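You operate a simulated robot arm through the tools that you are given. There is no shell and no other tool.

You run a simulated robot arm. Do the job below in one go: nothing can be reset, and whatever is moved stays where it is left.

JOB
Set the blue-dot coupon in the purple tray, wipe its seam with solvent, then brush it bright.
Fine: wet the white wipe on the brass dish, brush with the blue-band brush and put both back; leave the other coupons dirty. Set down upright: blue-band brush.

The check looks at the end state, three seconds after you hand in, the way a careful person would. Anything else that was tipped, shoved, dropped, spilled or broken makes it a failure.

ROBOT AND FRAMES
A 6-joint arm with a two-finger gripper, fixed in place. Base frame: the origin is on the floor under the middle of its stand, x ahead of it, y to its left, z up; the work surface is at about z = 0.85. Units: m, degrees, N and s.
It reaches about 1.572 m from its shoulder. Its first joint turns from -166.0 to 166.0 degrees. Payload 2.45 kg.
The tool frame sits at the grasp point between the pads (the TCP): z along the fingers, y along the line on which they close. The tips reach 0.02 m beyond it. The gripper opens to 0.14 m; its body begins 0.168 m behind the TCP.
Orientation is told as [roll, pitch, yaw] about the base's x, y, z axes, in that order, counted from this pose: with the fingers straight down and closing along the base's y, the tool's x points along the base's -x, its y along +y and its z along -z.

CONTROLS
- The arm moves only by the tool arm_command. Its argument "deltas" is a list of rows, each an object (a shift or turn left out is 0, a gripper value left out holds the last) with "translation": the shift along the tool's x, y, z in m, a list of three; "delta_rot": the turn, a rotation vector about the tool's x, y, z in degrees, a list of three; "fingers": the gripper command, from -1 (shut) to 1 (fully open), values between in proportion. In form: [{"translation": [tx, ty, tz], "delta_rot": [wx, wy, wz], "fingers": fingers}, ...]. A call has 1 to 20 rows; each row shifts and turns the commanded pose from where the row before left it, along the tool's axes as they then stand. Rows are played at 5 a second. More than 0.05 m and 8.6 degrees between two rows, or a gripper value outside its range, and nothing of the call is played. Where a pose cannot be reached the arm comes as near as it can. A force on the tool above 60 N (or 10 N above the force at the start of the call, whichever is more), or a blocked arm, ends the call early, and 0.2 s more pass. Each finger travels about 0.045 m/s and halts on what it meets, pressing with about 38 N; the grip force reading is that of the motor and also rises with nothing between the fingers. The clock runs only during rows and for 0.2 s after the last one: add rows that do not move to give the fingers time. It gives the time, the measured TCP pose, the force on the tool (base axes), the opening and the grip force at its end, in the units of the frame above (readings bear some noise), with the torque about the TCP (base axes, N m) and any sound that the robot's microphone picked up, and new pictures: "views" is both (left out), scene, wrist or none.
- Cameras (640 x 400 px; columns grow to the right, rows downward): "scene" is fixed at [0.226, -0.5139, 1.6107]; the picture's right is [0.75, -0.66, 0.00], its down [-0.29, -0.33, -0.90] and it looks along [0.59, 0.67, -0.44] (base axes); focal length 324 px, centre (320, 200). "wrist" rides on the gripper at [0.078, 0.011, -0.209] in the tool frame; the picture's right is [-0.14, 0.99, 0.00], its down [-0.92, -0.13, -0.37] and it looks along [-0.37, -0.05, 0.93] (tool axes); focal length 280 px, centre (320, 200). There is no depth. A picture from a camera that has moved, and an enlarged one, comes with that camera's place and axes in the base frame and with its lens. The place of the scene camera against the robot may be out by one fixed shift of up to 0.025 m in any direction.
- enlarge(camera, box): a new picture of the part [left, top, right, bottom] of that camera's present view, enlarged. The clock stands still meanwhile.
- hand_in(): hands the job in; it is judged then, once.

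Places have to be worked out from the pictures, the camera data and where the tool is seen. Open the gripper and draw the arm clear of the work before you hand the job in, unless the task says otherwise.

The tools are called after "Request:" by a JSON object that holds its "api" and its "payload". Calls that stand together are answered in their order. arm_command: Moves the arm, as the interface text tells. Its arguments: {"type":"object","properties":{"deltas":{"type":"array","items":{"type":"object","properties":{"translation":{"type":"array","items":{"type":"number"}},"delta_rot":{"type":"array","items":{"type":"number"}},"fingers":{"type":"number"}}}},"views":{"type":"string","enum":["both","scene","wrist","none"]}},"required":["deltas"]} The other tools are called the same way: enlarge (camera, box) takes an enlarged picture of a part of a camera's view; hand_in () hands the job in.

At the start:

```text
clock: 0.0
tool_pos: [0.7819, 0.2348, 1.2488]
tcp_rot: [0.0, 0.0, 0.0]
ft_force: [0.9, 0.2, 0.8]
wrist_torque: [0.01, -0.02, 0.01]
finger_gap: 0.1399
gripper_force: 0.1
```

scene: 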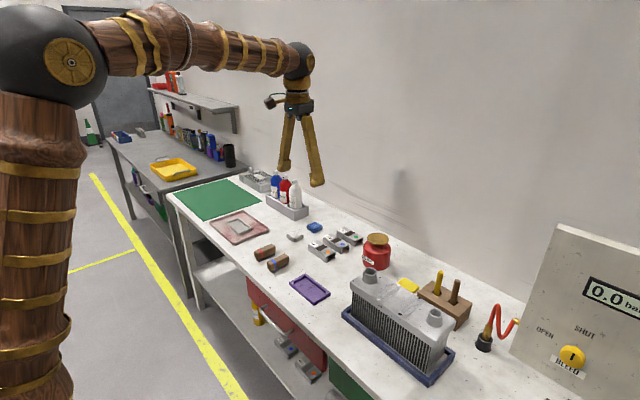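
wrist: 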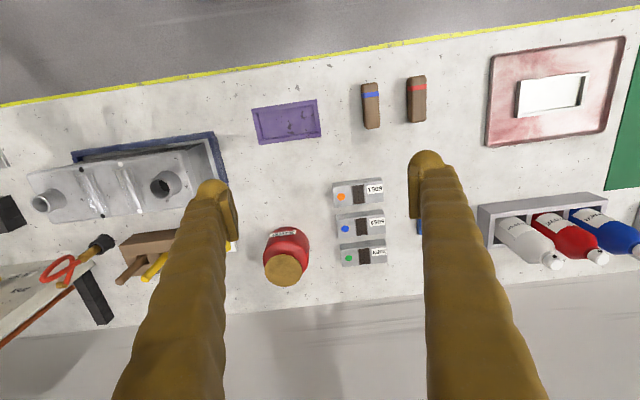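

I start by looking closely at the bench from both cameras before moving anything.

Request:
{"api": "enlarge", "payload": {"camera": "wrist", "box": [220, 60, 460, 300]}}

Request:
{"api": "enlarge", "payload": {"camera": "scene", "box": [200, 160, 400, 310]}}

Request:
{"api": "enlarge", "payload": {"camera": "scene", "box": [330, 220, 530, 370]}}

Request:
{"api": "enlarge", "payload": {"camera": "wrist", "box": [440, 20, 640, 280]}}

```text
1.67 times, centred on (340, 180) of wrist
camera zoom: at [0.7052, 0.2459, 1.4555], right [0.14, 0.99, 0.0], down [0.92, -0.13, 0.37], along [0.37, -0.05, -0.93], focal length 467 px, centre (287, 233)
```

zoom: 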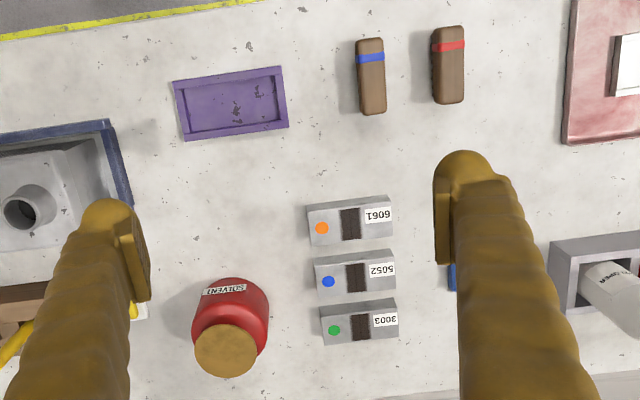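

```text
2.67 times, centred on (300, 235) of scene
camera zoom: at [0.226, -0.5139, 1.6107], right [0.75, -0.66, 0.0], down [-0.29, -0.33, -0.9], along [0.59, 0.67, -0.44], focal length 863 px, centre (373, 107)
```

zoom: 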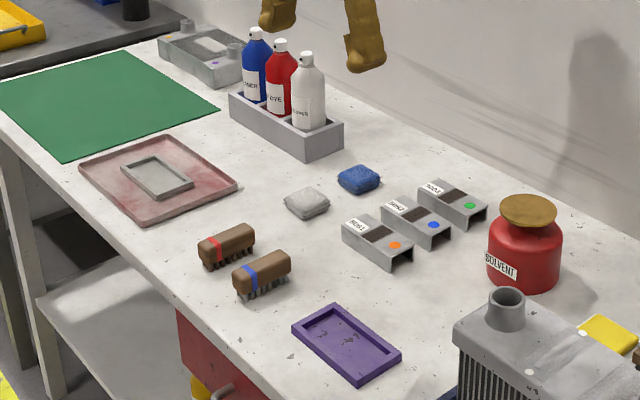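

```text
2.67 times, centred on (430, 295) of scene
camera zoom: at [0.226, -0.5139, 1.6107], right [0.75, -0.66, 0.0], down [-0.29, -0.33, -0.9], along [0.59, 0.67, -0.44], focal length 863 px, centre (27, -53)
```

zoom: 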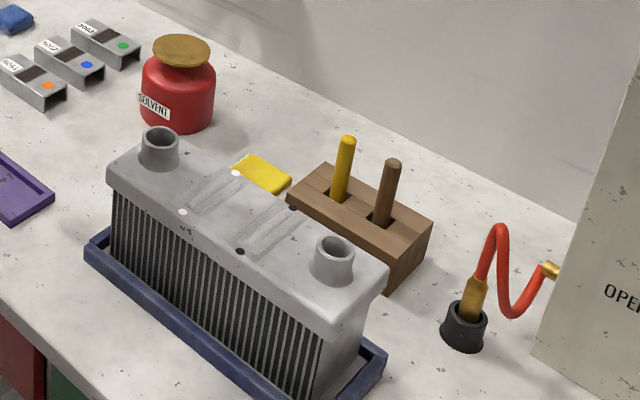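

```text
1.54 times, centred on (540, 150) of wrist
camera zoom: at [0.7052, 0.2459, 1.4555], right [0.14, 0.99, 0.0], down [0.92, -0.13, 0.37], along [0.37, -0.05, -0.93], focal length 431 px, centre (-18, 277)
```

zoom: 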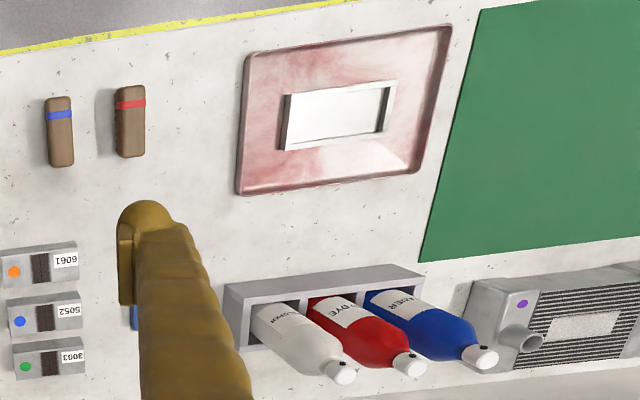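

The coupons appear to lie near x≈1.0, y≈0.30, the tray near (0.76, 0.17) and the solvent can near (1.04, 0.12). The white wipe is hidden from the wrist camera, so I move the open gripper sideways and lower for a better look.

Request:
{"api": "arm_command", "payload": {"deltas": [{"translation": [-0.02, 0.024, 0.017], "fingers": 1}, {"translation": [-0.02, 0.024, 0.017]}, {"translation": [-0.02, 0.024, 0.017]}, {"translation": [-0.02, 0.024, 0.017]}, {"translation": [-0.02, 0.024, 0.017]}, {"translation": [-0.02, 0.024, 0.017]}, {"translation": [0, 0, 0]}, {"translation": [0, 0, 0]}], "views": "both"}}

```text
clock: 1.8
tool_pos: [0.9033, 0.3778, 1.1467]
tcp_rot: [0.0, 0.0, 0.0]
ft_force: [0.0, -0.4, -0.4]
wrist_torque: [0.01, -0.01, 0.03]
finger_gap: 0.1399
gripper_force: 0.1
camera wrist: at [0.8254, 0.3893, 1.3546], right [0.14, 0.99, 0.0], down [0.92, -0.13, 0.37], along [0.37, -0.05, -0.93], focal length 280 px, centre (320, 200)
```

scene: 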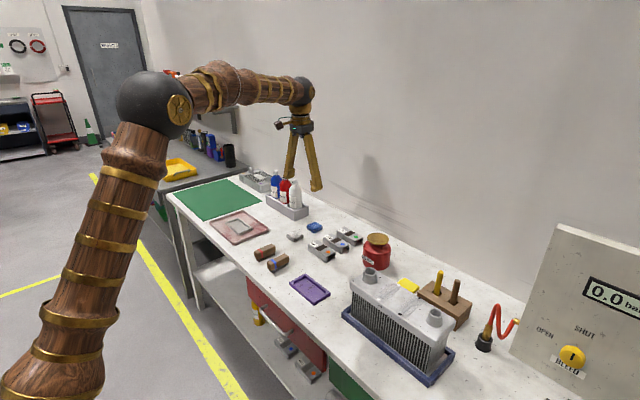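
wrist: 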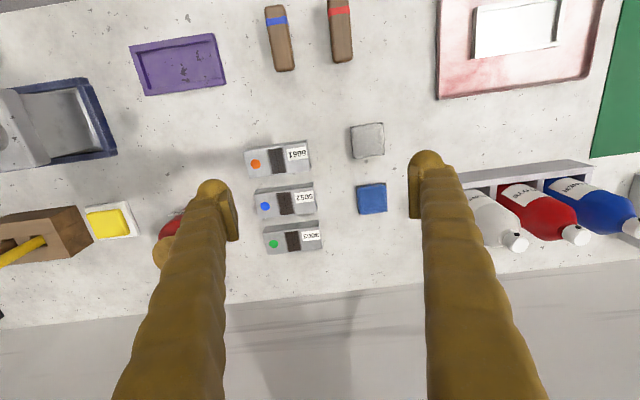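

The white and blue wipes are now in view; I enlarge the coupons and wipes to measure them.

Request:
{"api": "enlarge", "payload": {"camera": "wrist", "box": [230, 110, 422, 260]}}

Request:
{"api": "enlarge", "payload": {"camera": "wrist", "box": [110, 0, 366, 160]}}

```text
2.67 times, centred on (326, 185) of wrist
camera zoom: at [0.8254, 0.3893, 1.3546], right [0.14, 0.99, 0.0], down [0.92, -0.13, 0.37], along [0.37, -0.05, -0.93], focal length 748 px, centre (304, 240)
```

zoom: 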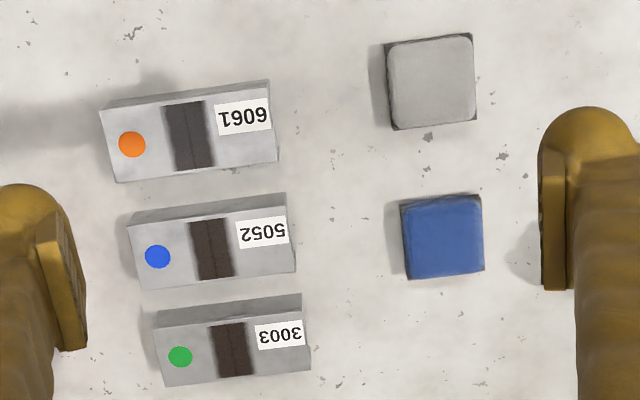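

```text
2.50 times, centred on (238, 80) of wrist
camera zoom: at [0.8254, 0.3893, 1.3546], right [0.14, 0.99, 0.0], down [0.92, -0.13, 0.37], along [0.37, -0.05, -0.93], focal length 701 px, centre (525, 500)
```

zoom: 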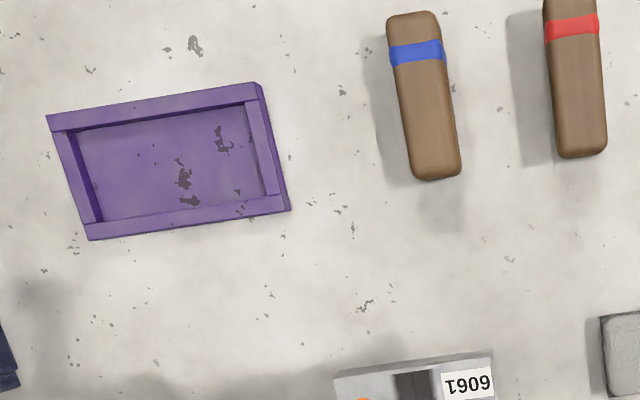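

The blue-dot coupon is near (1.015, 0.299), about 0.107 x 0.046 m, with its long side along y. The tray is near (0.7635, 0.171), square to the axes. I move over the coupon for a close look before gripping it end to end.

Request:
{"api": "arm_command", "payload": {"deltas": [{"translation": [-0.0224, -0.0158, 0.0254]}, {"translation": [-0.0224, -0.0158, 0.0254]}, {"translation": [-0.0224, -0.0158, 0.0254]}, {"translation": [-0.0224, -0.0158, 0.0254]}, {"translation": [-0.0224, -0.0158, 0.0254]}, {"translation": [0, 0, 0]}, {"translation": [0, 0, 0]}], "views": "both"}}

```text
clock: 3.4
tool_pos: [1.0149, 0.2997, 1.0183]
tcp_rot: [0.0, 0.0, 0.0]
ft_force: [0.2, 0.3, 0.4]
wrist_torque: [0.01, 0.0, -0.01]
finger_gap: 0.1399
gripper_force: 0.2
camera wrist: at [0.9374, 0.3107, 1.2264], right [0.14, 0.99, 0.0], down [0.92, -0.13, 0.37], along [0.37, -0.05, -0.93], focal length 280 px, centre (320, 200)
```

scene: 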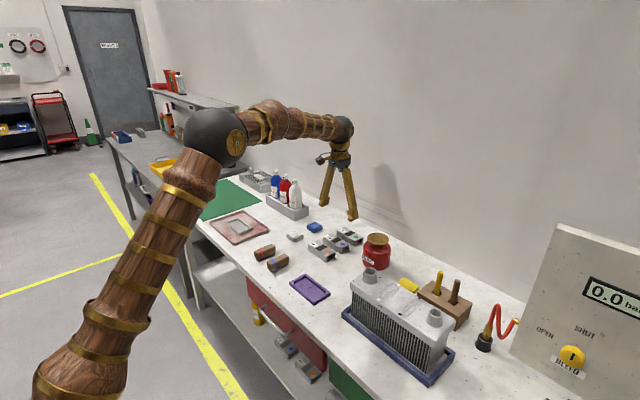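
wrist: 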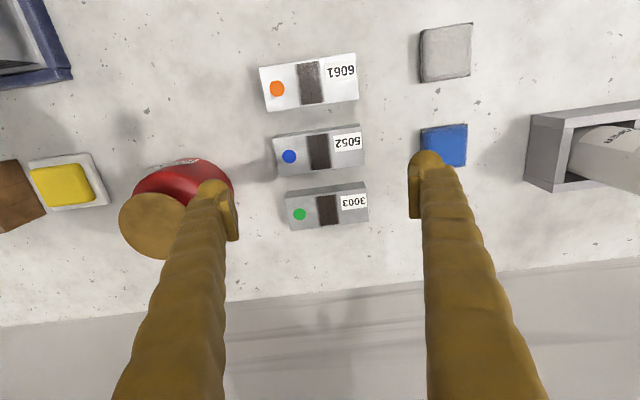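

The coupon sits where I computed; I enlarge to measure its edges and the finger clearances.

Request:
{"api": "enlarge", "payload": {"camera": "wrist", "box": [240, 100, 400, 200]}}

Request:
{"api": "enlarge", "payload": {"camera": "wrist", "box": [100, 120, 260, 280]}}

Request:
{"api": "enlarge", "payload": {"camera": "wrist", "box": [400, 10, 500, 110]}}

```text
4.00 times, centred on (320, 150) of wrist
camera zoom: at [0.9374, 0.3107, 1.2264], right [0.14, 0.99, 0.0], down [0.92, -0.13, 0.37], along [0.37, -0.05, -0.93], focal length 1122 px, centre (320, 400)
```

zoom: 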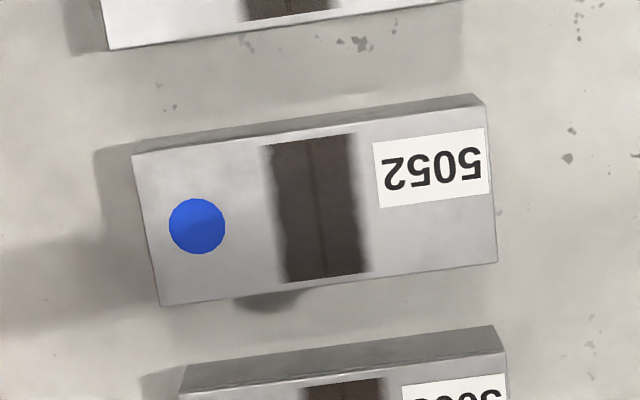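

```text
2.50 times, centred on (180, 200) of wrist
camera zoom: at [0.9374, 0.3107, 1.2264], right [0.14, 0.99, 0.0], down [0.92, -0.13, 0.37], along [0.37, -0.05, -0.93], focal length 701 px, centre (670, 200)
```

zoom: 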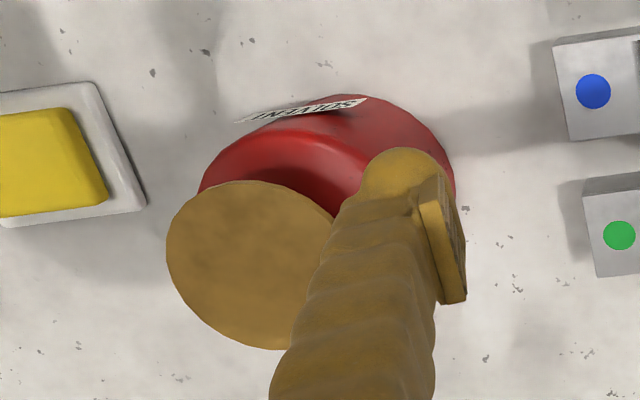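

```text
4.00 times, centred on (450, 60) of wrist
camera zoom: at [0.9374, 0.3107, 1.2264], right [0.14, 0.99, 0.0], down [0.92, -0.13, 0.37], along [0.37, -0.05, -0.93], focal length 1122 px, centre (-200, 760)
```

zoom: 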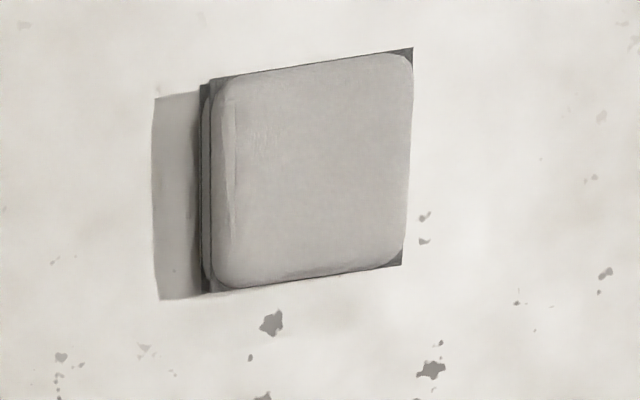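

The coupon measures about 0.109 x 0.0495 m, centred at (1.013, 0.2995), with its top at about 0.877. I lower the open fingers over its ends so the tips stop about 12 mm below its top, then check before closing.

Request:
{"api": "arm_command", "payload": {"deltas": [{"translation": [0.0015, 0, 0.033]}, {"translation": [0, 0, 0.033]}, {"translation": [0, 0, 0.033]}, {"translation": [0, 0, 0.02]}, {"translation": [0, 0, 0.012]}, {"translation": [0, 0, 0]}], "views": "both"}}

```text
clock: 4.8
tool_pos: [1.0126, 0.3004, 0.8876]
tcp_rot: [0.1, 0.0, 0.0]
ft_force: [-0.4, -0.1, 0.2]
wrist_torque: [-0.01, 0.02, -0.03]
finger_gap: 0.1401
gripper_force: 0.1
camera wrist: at [0.9355, 0.3109, 1.0953], right [0.14, 0.99, 0.0], down [0.92, -0.13, 0.37], along [0.37, -0.05, -0.93], focal length 280 px, centre (320, 200)
```

scene: 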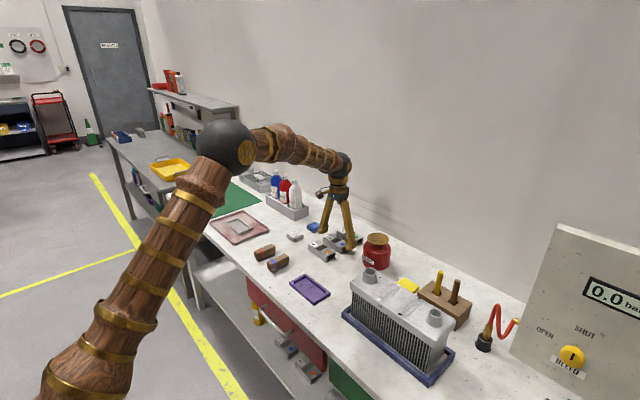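
wrist: 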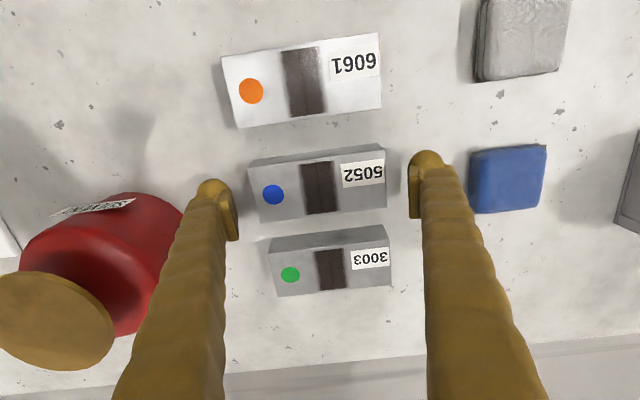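

The coupon is centred between the fingers with clear space on both sides. I lower 2 mm and close.

Request:
{"api": "arm_command", "payload": {"deltas": [{"translation": [0, 0, 0.002]}, {"fingers": 0.55}, {"fingers": 0.4}, {"fingers": -0.2}, {"translation": [0, 0, 0]}, {"translation": [0, 0, 0]}], "views": "wrist"}}

```text
clock: 6.2
tool_pos: [1.0136, 0.3001, 0.8861]
tcp_rot: [0.0, 0.1, -0.1]
ft_force: [-1.0, 0.5, 0.9]
wrist_torque: [-0.02, 0.0, 0.01]
finger_gap: 0.1089
gripper_force: 38.5
camera wrist: at [0.9357, 0.3109, 1.0934], right [0.14, 0.99, 0.0], down [0.92, -0.13, 0.37], along [0.37, -0.05, -0.93], focal length 280 px, centre (320, 200)
```

wrist: 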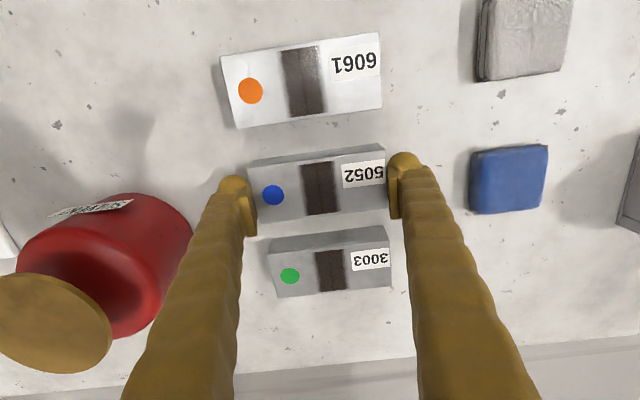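

The grip reads 38 N at a 0.109 m gap, so the coupon is held. I lift it straight up and check it hangs level.

Request:
{"api": "arm_command", "payload": {"deltas": [{"translation": [0, 0, -0.01], "fingers": -0.5}, {"translation": [0, 0, -0.02]}, {"translation": [0, 0, -0.03]}, {"translation": [0, 0, -0.03]}, {"translation": [0, 0, -0.03]}, {"translation": [0, 0, 0]}], "views": "both"}}

```text
clock: 7.6
tool_pos: [1.013, 0.3005, 1.006]
tcp_rot: [-0.1, 0.0, 0.1]
ft_force: [-0.2, -0.1, -1.7]
wrist_torque: [-0.01, -0.03, -0.01]
finger_gap: 0.1087
gripper_force: 38.2
camera wrist: at [0.9356, 0.3106, 1.2142], right [0.14, 0.99, 0.0], down [0.92, -0.13, 0.37], along [0.36, -0.05, -0.93], focal length 280 px, centre (320, 200)
```

scene: 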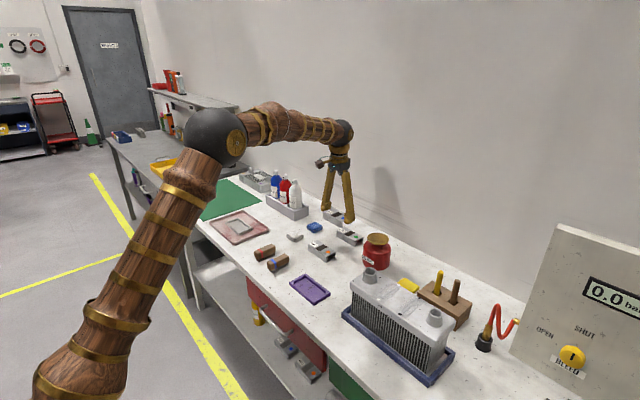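
wrist: 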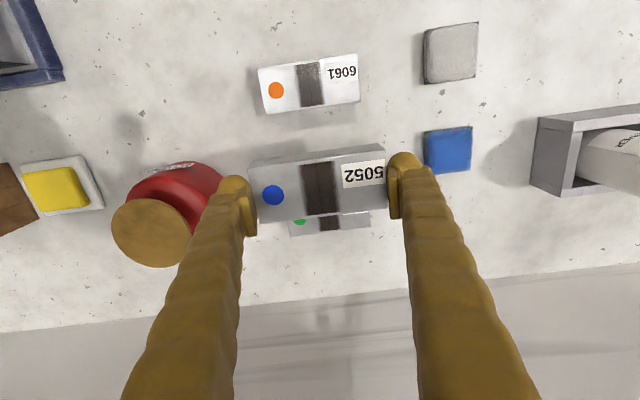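

The coupon is held level. I enlarge it to measure exactly where it sits relative to the tool.

Request:
{"api": "enlarge", "payload": {"camera": "wrist", "box": [240, 130, 400, 230]}}

```text
4.00 times, centred on (320, 180) of wrist
camera zoom: at [0.9356, 0.3106, 1.2142], right [0.14, 0.99, 0.0], down [0.92, -0.13, 0.37], along [0.36, -0.05, -0.93], focal length 1122 px, centre (320, 280)
```

zoom: 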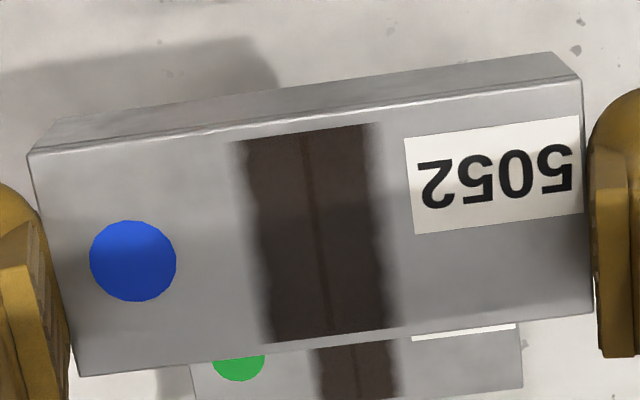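

The coupon is centred on the tool within half a millimetre and square to it. I carry it toward the tray, stopping short so the camera sits nearly over the tray and can measure the recess.

Request:
{"api": "arm_command", "payload": {"deltas": [{"translation": [0.0, 0.0, -0.024]}, {"translation": [0.0272, -0.0217, 0]}, {"translation": [0.0272, -0.0217, 0]}, {"translation": [0.0272, -0.0217, 0]}, {"translation": [0.0272, -0.0217, 0]}, {"translation": [0.0272, -0.0217, 0]}, {"translation": [0.0272, -0.0217, 0]}, {"translation": [0, 0, 0]}, {"translation": [0, 0, 0]}], "views": "both"}}

Request:
{"api": "enlarge", "payload": {"camera": "wrist", "box": [240, 30, 400, 130]}}

```text
clock: 9.6
tool_pos: [0.849, 0.1705, 1.0296]
tcp_rot: [0.0, 0.0, 0.0]
ft_force: [-0.8, 0.0, -1.3]
wrist_torque: [0.0, -0.01, 0.03]
finger_gap: 0.1089
gripper_force: 38.0
camera wrist: at [0.7719, 0.1809, 1.238], right [0.14, 0.99, 0.0], down [0.92, -0.13, 0.37], along [0.37, -0.05, -0.93], focal length 280 px, centre (320, 200)
```

scene: 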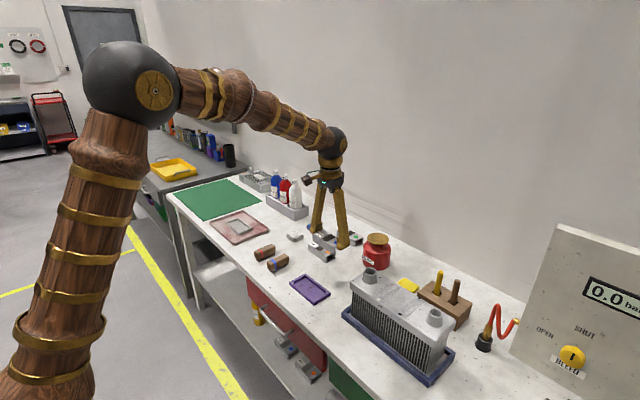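
wrist: 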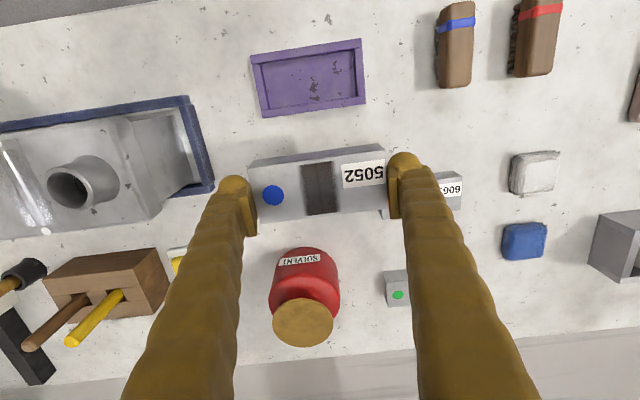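

```text
4.00 times, centred on (320, 80) of wrist
camera zoom: at [0.7719, 0.1809, 1.238], right [0.14, 0.99, 0.0], down [0.92, -0.13, 0.37], along [0.37, -0.05, -0.93], focal length 1122 px, centre (320, 680)
```

zoom: 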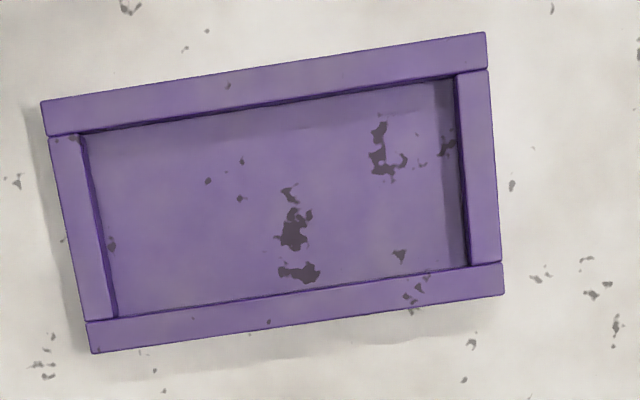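

The recess measures about 0.0537 x 0.1134 m, so there is about 2 mm of room per side, and it is centred near (0.763, 0.169). From the pictures I need to move 0.0857 m back in x. Then I lower to just above the rim and check.

Request:
{"api": "arm_command", "payload": {"deltas": [{"translation": [0.03, -0.0006, 0]}, {"translation": [0.03, 0, 0]}, {"translation": [0.0257, 0, 0]}, {"translation": [0, 0, 0.03]}, {"translation": [0, 0, 0.03]}, {"translation": [0, 0, 0.03]}, {"translation": [0, 0, 0.01]}, {"translation": [0, 0, 0]}, {"translation": [0, 0, 0]}], "views": "both"}}

Request:
{"api": "enlarge", "payload": {"camera": "wrist", "box": [220, 110, 420, 235]}}

Request:
{"api": "enlarge", "payload": {"camera": "scene", "box": [260, 230, 380, 305]}}

```text
clock: 11.6
tool_pos: [0.764, 0.1707, 0.9285]
tcp_rot: [0.1, 0.0, 0.0]
ft_force: [-0.2, -0.1, -1.9]
wrist_torque: [0.0, -0.03, -0.01]
finger_gap: 0.1089
gripper_force: 38.0
camera wrist: at [0.6865, 0.1796, 1.1373], right [0.14, 0.99, 0.0], down [0.92, -0.13, 0.37], along [0.37, -0.05, -0.93], focal length 280 px, centre (320, 200)
```

scene: 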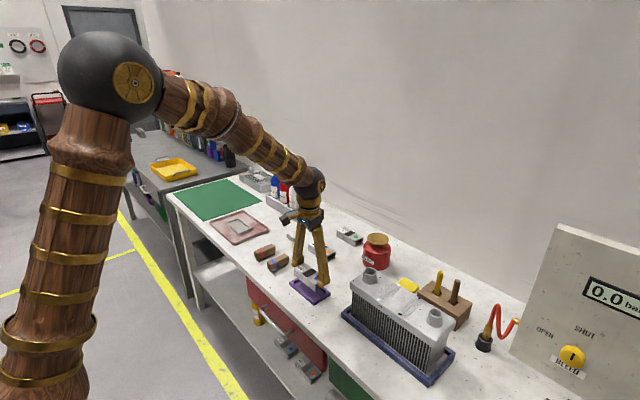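
wrist: 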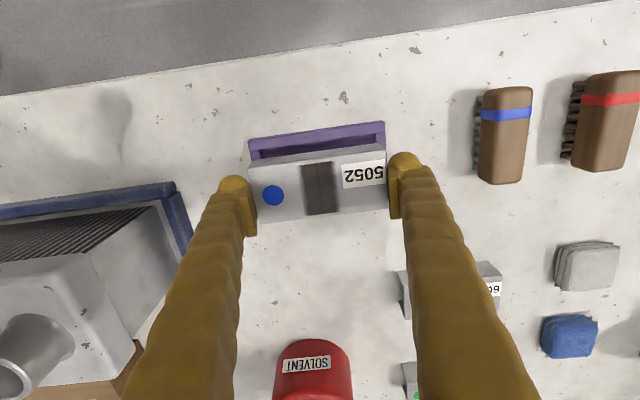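

```text
3.20 times, centred on (320, 172) of wrist
camera zoom: at [0.6865, 0.1796, 1.1373], right [0.14, 0.99, 0.0], down [0.92, -0.13, 0.37], along [0.37, -0.05, -0.93], focal length 897 px, centre (320, 288)
```

zoom: 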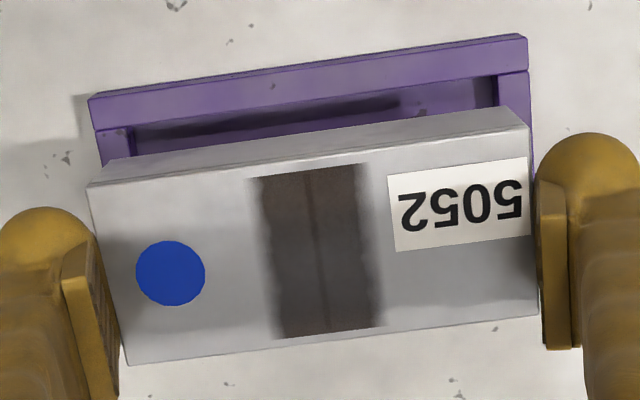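

```text
5.33 times, centred on (320, 268) of scene
camera zoom: at [0.226, -0.5139, 1.6107], right [0.75, -0.66, 0.0], down [-0.29, -0.33, -0.9], along [0.59, 0.67, -0.44], focal length 1726 px, centre (320, -160)
```

zoom: 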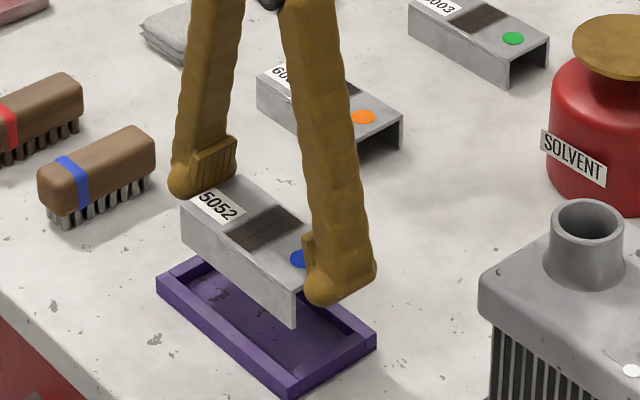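

The coupon is aligned with the recess within about 0.3 mm in x and needs about 0.8 mm more in +y. I make that shift and lower to just at the rim, then check again.

Request:
{"api": "arm_command", "payload": {"deltas": [{"translation": [0, 0.0009, 0]}, {"translation": [0, 0, 0.015]}, {"translation": [0, 0, 0.013]}, {"translation": [0, 0, 0]}, {"translation": [0, 0, 0]}], "views": "both"}}

Request:
{"api": "enlarge", "payload": {"camera": "wrist", "box": [220, 110, 420, 235]}}

Request:
{"api": "enlarge", "payload": {"camera": "scene", "box": [260, 240, 356, 300]}}

```text
clock: 12.8
tool_pos: [0.764, 0.1709, 0.9013]
tcp_rot: [0.0, 0.0, 0.0]
ft_force: [0.1, 0.3, -2.3]
wrist_torque: [0.02, -0.06, 0.02]
finger_gap: 0.109
gripper_force: 37.9
camera wrist: at [0.6863, 0.1809, 1.1096], right [0.14, 0.99, 0.0], down [0.92, -0.13, 0.37], along [0.36, -0.05, -0.93], focal length 280 px, centre (320, 200)
```

scene: 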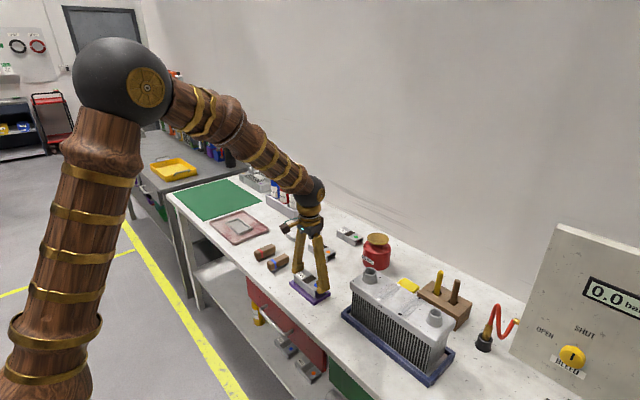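
wrist: 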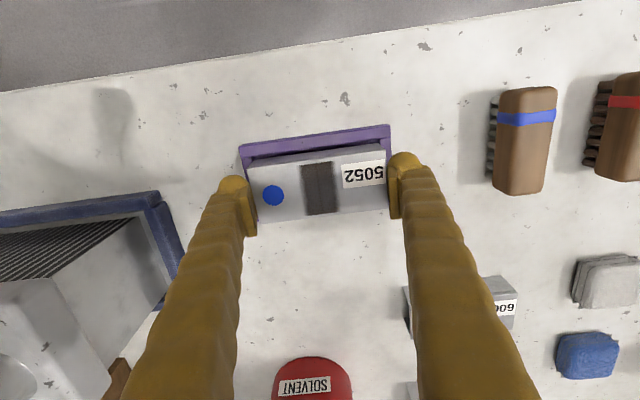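

```text
3.20 times, centred on (320, 172) of wrist
camera zoom: at [0.6863, 0.1809, 1.1096], right [0.14, 0.99, 0.0], down [0.92, -0.13, 0.37], along [0.36, -0.05, -0.93], focal length 897 px, centre (320, 288)
```

zoom: 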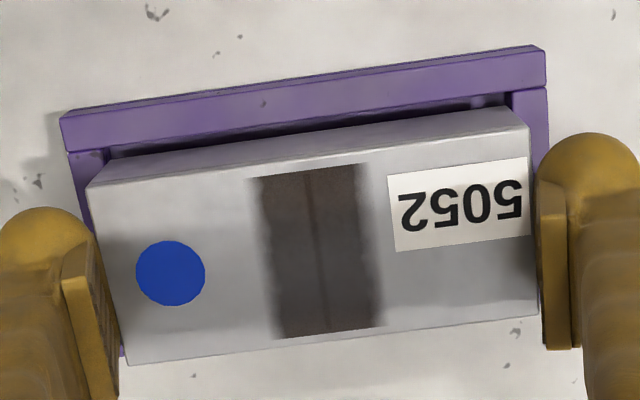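

```text
6.67 times, centred on (308, 270) of scene
camera zoom: at [0.226, -0.5139, 1.6107], right [0.75, -0.66, 0.0], down [-0.29, -0.33, -0.9], along [0.59, 0.67, -0.44], focal length 2158 px, centre (400, -267)
```

zoom: 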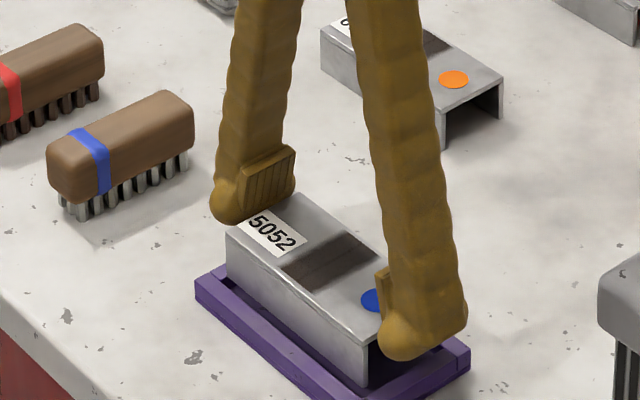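

Centred within half a millimetre now. I lower gently in small steps, watching the force.

Request:
{"api": "arm_command", "payload": {"deltas": [{"translation": [0, 0, 0.004]}, {"translation": [0, 0, 0.003]}, {"translation": [0, 0, 0.002]}, {"translation": [0, 0, 0]}], "views": "wrist"}}

```text
clock: 13.8
tool_pos: [0.7642, 0.1704, 0.8915]
tcp_rot: [0.0, 0.0, 0.0]
ft_force: [-0.5, 0.1, -1.4]
wrist_torque: [-0.01, -0.02, 0.0]
finger_gap: 0.1086
gripper_force: 37.9
camera wrist: at [0.6868, 0.1811, 1.1005], right [0.14, 0.99, 0.0], down [0.92, -0.13, 0.37], along [0.37, -0.05, -0.93], focal length 280 px, centre (320, 200)
```

wrist: 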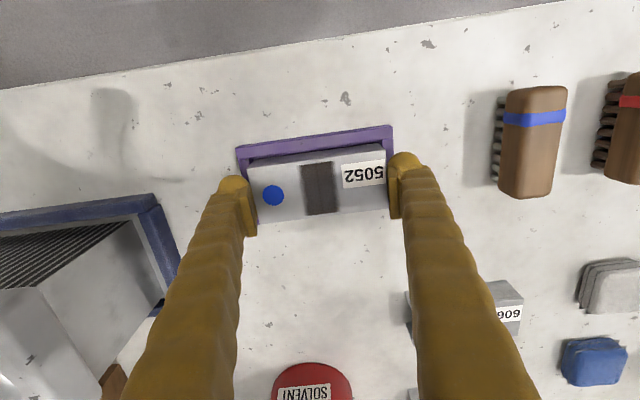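

No contact yet, since the force still shows only the coupon's weight. I go down in 1 mm steps.

Request:
{"api": "arm_command", "payload": {"deltas": [{"translation": [0, 0, 0.001]}, {"translation": [0, 0, 0.001]}, {"translation": [0, 0, 0]}], "views": "none"}}

```text
clock: 14.6
tool_pos: [0.7634, 0.1718, 0.8902]
tcp_rot: [0.0, -0.1, 0.1]
ft_force: [0.1, 0.3, -0.9]
wrist_torque: [0.0, -0.04, 0.01]
finger_gap: 0.1086
gripper_force: 37.7
```

Request:
{"api": "arm_command", "payload": {"deltas": [{"translation": [0, 0, 0.001]}, {"translation": [0, 0, 0.001]}, {"translation": [0, 0, 0]}], "views": "wrist"}}

Request:
{"api": "enlarge", "payload": {"camera": "scene", "box": [260, 240, 356, 300]}}

```text
clock: 15.4
tool_pos: [0.7641, 0.1697, 0.8891]
tcp_rot: [0.0, -0.1, 0.0]
ft_force: [-5.7, 0.8, 21.7]
wrist_torque: [-0.12, 0.41, 0.0]
finger_gap: 0.1084
gripper_force: 38.1
camera wrist: at [0.6866, 0.1811, 1.0973], right [0.14, 0.99, 0.0], down [0.92, -0.13, 0.37], along [0.37, -0.05, -0.93], focal length 280 px, centre (320, 200)
```

wrist: 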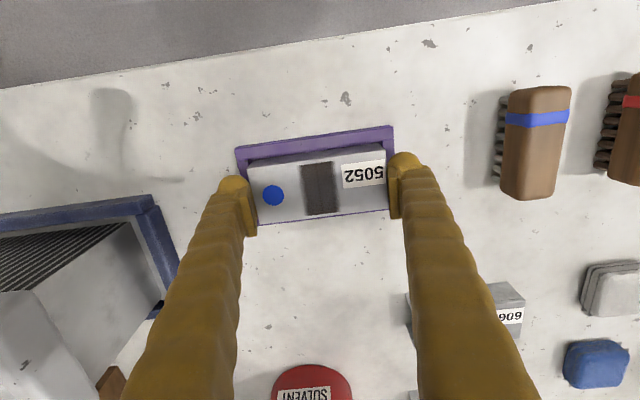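

```text
6.67 times, centred on (308, 270) of scene
camera zoom: at [0.226, -0.5139, 1.6107], right [0.75, -0.66, 0.0], down [-0.29, -0.33, -0.9], along [0.59, 0.67, -0.44], focal length 2158 px, centre (400, -267)
```

zoom: 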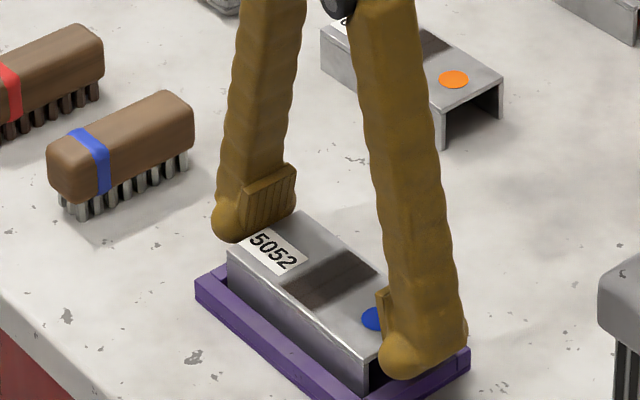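

Contact at about 22 N with the tool height matching the tray floor, so the coupon is seated. I ease off half a millimetre, open the fingers and rise straight up.

Request:
{"api": "arm_command", "payload": {"deltas": [{"translation": [0, 0, -0.0008]}, {"fingers": -0.2}, {"fingers": 0.7}, {"fingers": 0.85}, {"translation": [0, 0, 0]}, {"translation": [0, 0, 0]}], "views": "wrist"}}

Request:
{"api": "enlarge", "payload": {"camera": "scene", "box": [260, 240, 356, 300]}}

```text
clock: 16.8
tool_pos: [0.7646, 0.1704, 0.8894]
tcp_rot: [0.0, -0.1, -0.1]
ft_force: [0.1, -0.1, 1.1]
wrist_torque: [-0.02, 0.0, -0.01]
finger_gap: 0.1295
gripper_force: 0.0
camera wrist: at [0.6866, 0.181, 1.0973], right [0.14, 0.99, 0.0], down [0.92, -0.13, 0.37], along [0.36, -0.05, -0.93], focal length 280 px, centre (320, 200)
```

wrist: 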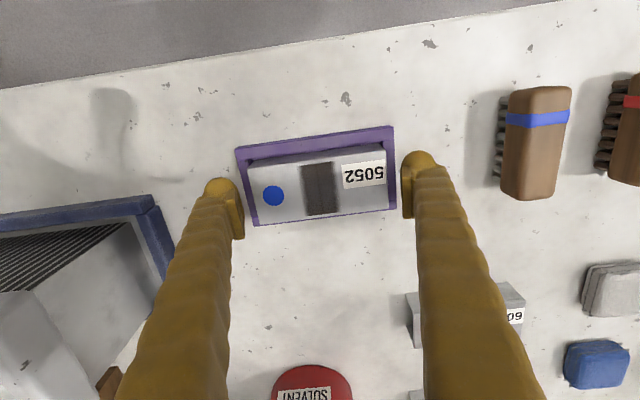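

```text
6.67 times, centred on (308, 270) of scene
camera zoom: at [0.226, -0.5139, 1.6107], right [0.75, -0.66, 0.0], down [-0.29, -0.33, -0.9], along [0.59, 0.67, -0.44], focal length 2158 px, centre (400, -267)
```

zoom: 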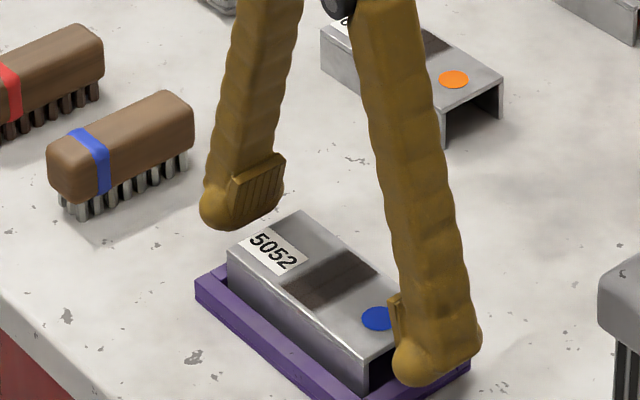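

The coupon sits flat in the tray. I rise straight up, then travel to above the white wipe near (0.9225, 0.459) with a narrower opening.

Request:
{"api": "arm_command", "payload": {"deltas": [{"translation": [0, 0, -0.03]}, {"translation": [0, 0, -0.04]}, {"translation": [0, 0, -0.04]}, {"translation": [-0.01975, 0.0361, 0]}, {"translation": [-0.01975, 0.0361, 0]}, {"translation": [-0.01975, 0.0361, 0]}, {"translation": [-0.01975, 0.0361, 0], "fingers": 0.3}, {"translation": [-0.01975, 0.0361, 0]}, {"translation": [-0.01975, 0.0361, 0]}, {"translation": [-0.01975, 0.0361, 0]}, {"translation": [-0.01975, 0.0361, 0]}, {"translation": [0, 0, 0]}, {"translation": [0, 0, 0]}], "views": "both"}}

Request:
{"api": "enlarge", "payload": {"camera": "wrist", "box": [270, 100, 370, 200]}}

Request:
{"api": "enlarge", "payload": {"camera": "scene", "box": [260, 240, 356, 300]}}

```text
clock: 19.6
tool_pos: [0.9237, 0.4585, 0.9986]
tcp_rot: [0.0, 0.0, 0.0]
ft_force: [-0.3, -0.7, 0.5]
wrist_torque: [0.02, -0.01, -0.02]
finger_gap: 0.0911
gripper_force: 0.1
camera wrist: at [0.8458, 0.4697, 1.2063], right [0.14, 0.99, 0.0], down [0.92, -0.13, 0.37], along [0.36, -0.05, -0.93], focal length 280 px, centre (320, 200)
```

scene: 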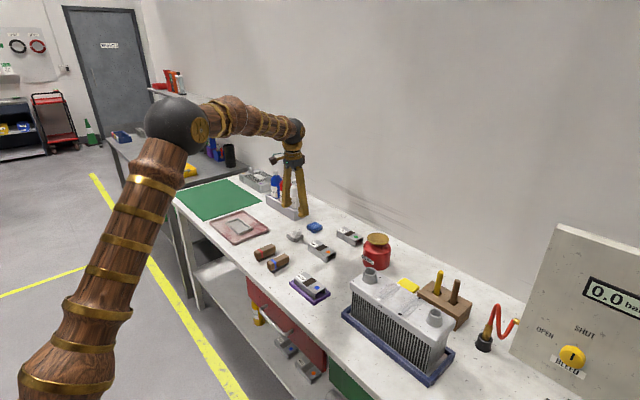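
wrist: 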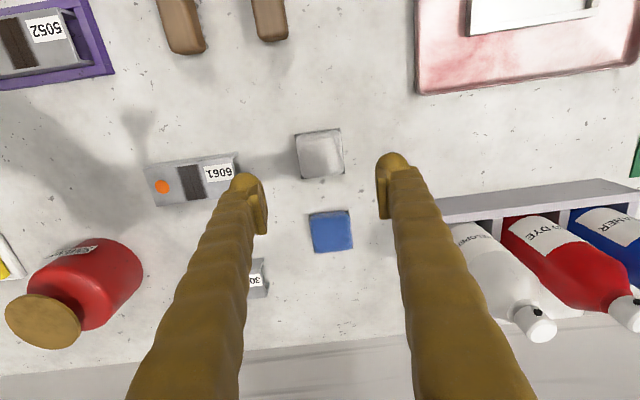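

```text
4.00 times, centred on (320, 150) of wrist
camera zoom: at [0.8458, 0.4697, 1.2063], right [0.14, 0.99, 0.0], down [0.92, -0.13, 0.37], along [0.36, -0.05, -0.93], focal length 1122 px, centre (320, 400)
```

zoom: 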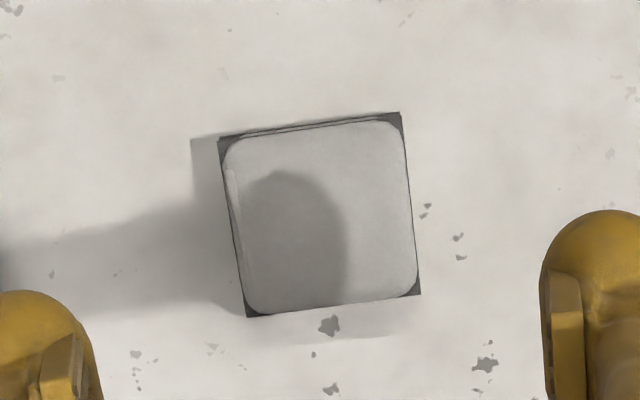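

```text
6.67 times, centred on (308, 270) of scene
camera zoom: at [0.226, -0.5139, 1.6107], right [0.75, -0.66, 0.0], down [-0.29, -0.33, -0.9], along [0.59, 0.67, -0.44], focal length 2158 px, centre (400, -267)
```

zoom: 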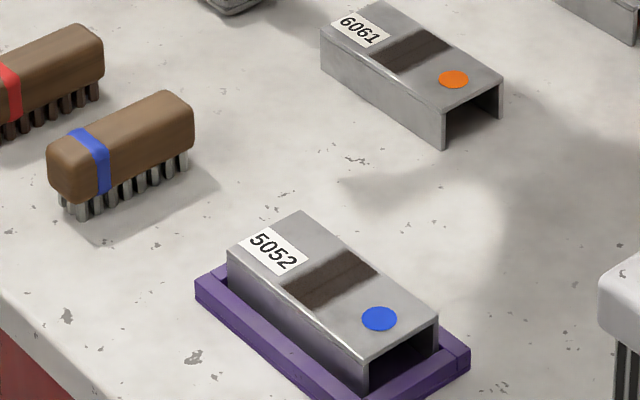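

The coupon is properly seated. I check the wipe's thickness from the scene camera before gripping it.

Request:
{"api": "enlarge", "payload": {"camera": "scene", "box": [262, 210, 342, 260]}}

```text
8.00 times, centred on (302, 235) of scene
camera zoom: at [0.226, -0.5139, 1.6107], right [0.75, -0.66, 0.0], down [-0.29, -0.33, -0.9], along [0.59, 0.67, -0.44], focal length 2590 px, centre (464, -80)
```

zoom: 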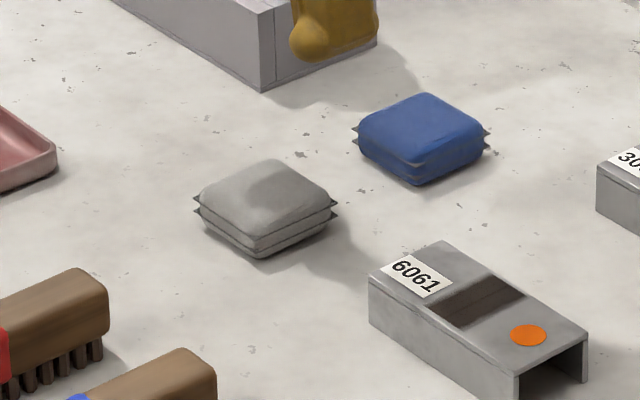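

The wipe is about 22 mm thick and 57 mm wide, square to the axes and centred under the tool. I lower so the tips stop about 9 mm above the bench, which leaves its underside proud of the fingers.

Request:
{"api": "arm_command", "payload": {"deltas": [{"translation": [0.001, 0.0004, 0.035]}, {"translation": [0, 0, 0.035]}, {"translation": [0, 0, 0.03]}, {"translation": [0, 0, 0.015]}, {"translation": [0, 0, 0.005]}, {"translation": [0, 0, 0]}], "views": "wrist"}}

Request:
{"api": "enlarge", "payload": {"camera": "scene", "box": [262, 200, 342, 260]}}

```text
clock: 21.0
tool_pos: [0.9227, 0.4599, 0.8793]
tcp_rot: [0.0, 0.1, 0.0]
ft_force: [-0.9, 0.5, 0.5]
wrist_torque: [0.02, -0.01, 0.01]
finger_gap: 0.0908
gripper_force: 0.0
camera wrist: at [0.8445, 0.4703, 1.0871], right [0.14, 0.99, 0.0], down [0.92, -0.13, 0.37], along [0.37, -0.05, -0.93], focal length 280 px, centre (320, 200)
```

wrist: 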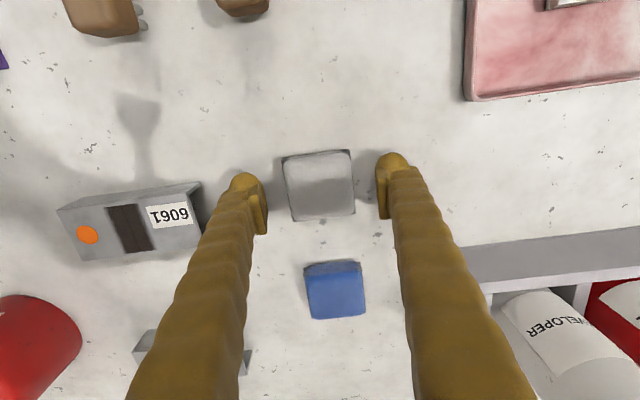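

```text
6.67 times, centred on (302, 230) of scene
camera zoom: at [0.226, -0.5139, 1.6107], right [0.75, -0.66, 0.0], down [-0.29, -0.33, -0.9], along [0.59, 0.67, -0.44], focal length 2158 px, centre (440, 0)
```

zoom: 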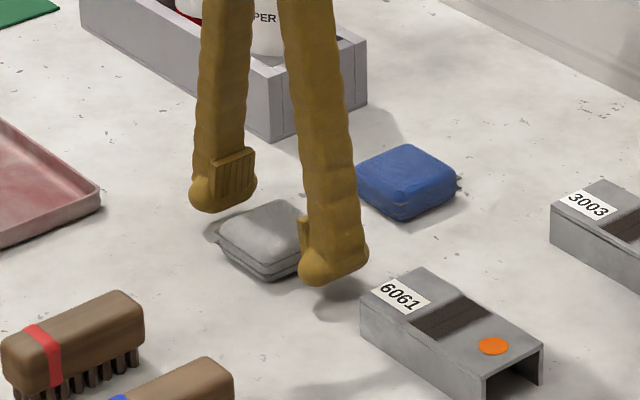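

The wipe is centred between the pads. I close on it.

Request:
{"api": "arm_command", "payload": {"deltas": [{"fingers": 0.0}, {"fingers": -0.2}, {"fingers": -0.4}, {"translation": [0, 0, 0]}, {"translation": [0, 0, 0]}, {"translation": [0, 0, 0]}], "views": "wrist"}}

Request:
{"api": "enlarge", "payload": {"camera": "scene", "box": [262, 200, 342, 260]}}

```text
clock: 22.4
tool_pos: [0.9218, 0.4599, 0.879]
tcp_rot: [0.1, 0.0, -0.1]
ft_force: [0.6, 0.2, 0.5]
wrist_torque: [-0.02, -0.01, -0.03]
finger_gap: 0.0535
gripper_force: 37.5
camera wrist: at [0.8445, 0.4703, 1.0872], right [0.14, 0.99, 0.0], down [0.92, -0.13, 0.37], along [0.37, -0.05, -0.93], focal length 280 px, centre (320, 200)
```

wrist: 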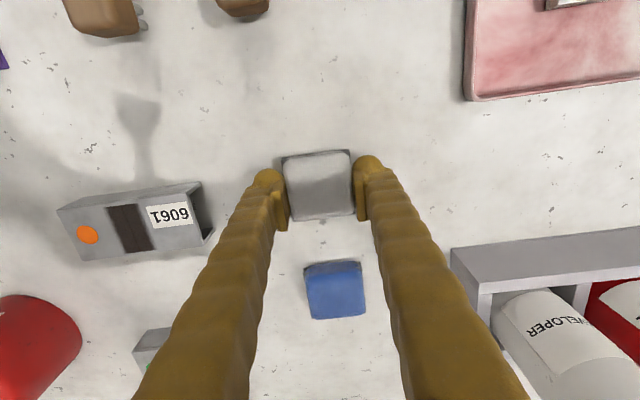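

```text
6.67 times, centred on (302, 230) of scene
camera zoom: at [0.226, -0.5139, 1.6107], right [0.75, -0.66, 0.0], down [-0.29, -0.33, -0.9], along [0.59, 0.67, -0.44], focal length 2158 px, centre (440, 0)
```

zoom: 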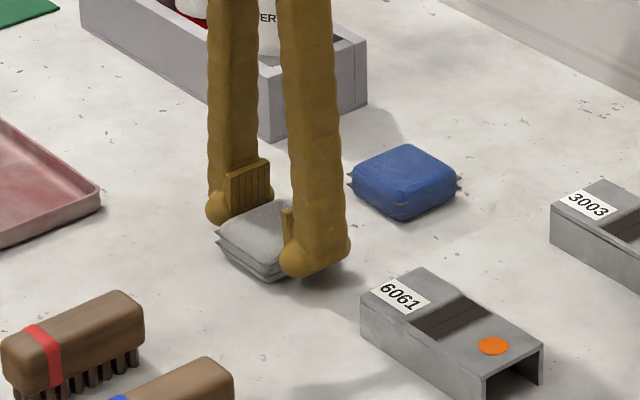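

Held at a 0.0535 m gap. I lift the wipe high and carry it to above the brass dish near (1.047, 0.119), and look before pressing.

Request:
{"api": "arm_command", "payload": {"deltas": [{"translation": [0, 0, -0.02], "fingers": -0.6}, {"translation": [0, 0, -0.04]}, {"translation": [0, 0, -0.04]}, {"translation": [0, 0, -0.04]}, {"translation": [0, 0, -0.04]}, {"translation": [-0.01394, -0.0378, 0]}, {"translation": [-0.01394, -0.0378, 0]}, {"translation": [-0.01394, -0.0378, 0]}, {"translation": [-0.01394, -0.0378, 0]}, {"translation": [-0.01394, -0.0378, 0]}, {"translation": [-0.01394, -0.0378, 0]}, {"translation": [-0.01394, -0.0378, 0]}, {"translation": [-0.01394, -0.0378, 0]}, {"translation": [-0.01394, -0.0378, 0]}, {"translation": [0, 0, 0]}, {"translation": [0, 0, 0]}], "views": "both"}}

Request:
{"api": "enlarge", "payload": {"camera": "wrist", "box": [240, 100, 400, 240]}}

Request:
{"api": "enlarge", "payload": {"camera": "scene", "box": [330, 190, 426, 280]}}

```text
clock: 25.8
tool_pos: [1.0472, 0.1187, 1.0575]
tcp_rot: [0.0, -0.1, 0.0]
ft_force: [0.3, 1.0, -0.4]
wrist_torque: [0.01, 0.02, 0.0]
finger_gap: 0.053
gripper_force: 37.6
camera wrist: at [0.969, 0.1297, 1.2662], right [0.14, 0.99, 0.0], down [0.92, -0.13, 0.37], along [0.36, -0.05, -0.93], focal length 280 px, centre (320, 200)
```

scene: 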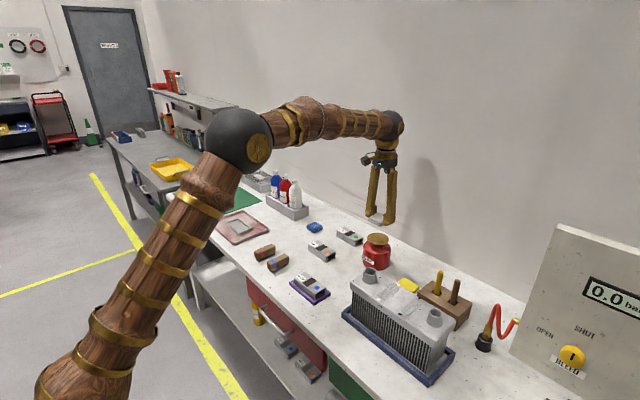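
wrist: 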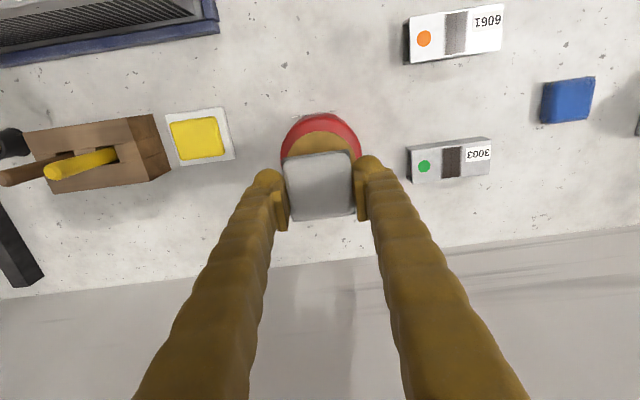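

```text
2.86 times, centred on (320, 170) of wrist
camera zoom: at [0.969, 0.1297, 1.2662], right [0.14, 0.99, 0.0], down [0.92, -0.13, 0.37], along [0.36, -0.05, -0.93], focal length 801 px, centre (320, 286)
```

zoom: 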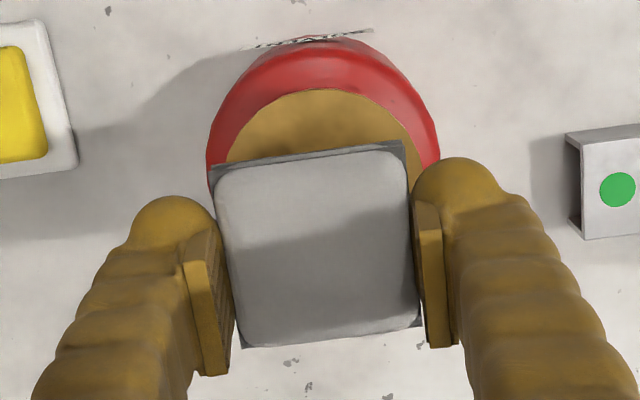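

```text
4.44 times, centred on (378, 235) of scene
camera zoom: at [0.226, -0.5139, 1.6107], right [0.75, -0.66, 0.0], down [-0.29, -0.33, -0.9], along [0.59, 0.67, -0.44], focal length 1439 px, centre (62, 44)
```

zoom: 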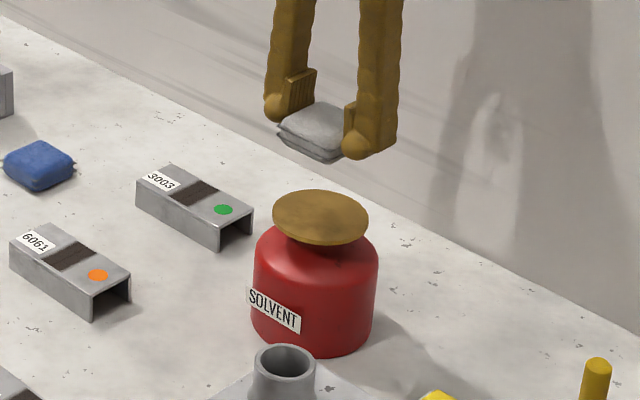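

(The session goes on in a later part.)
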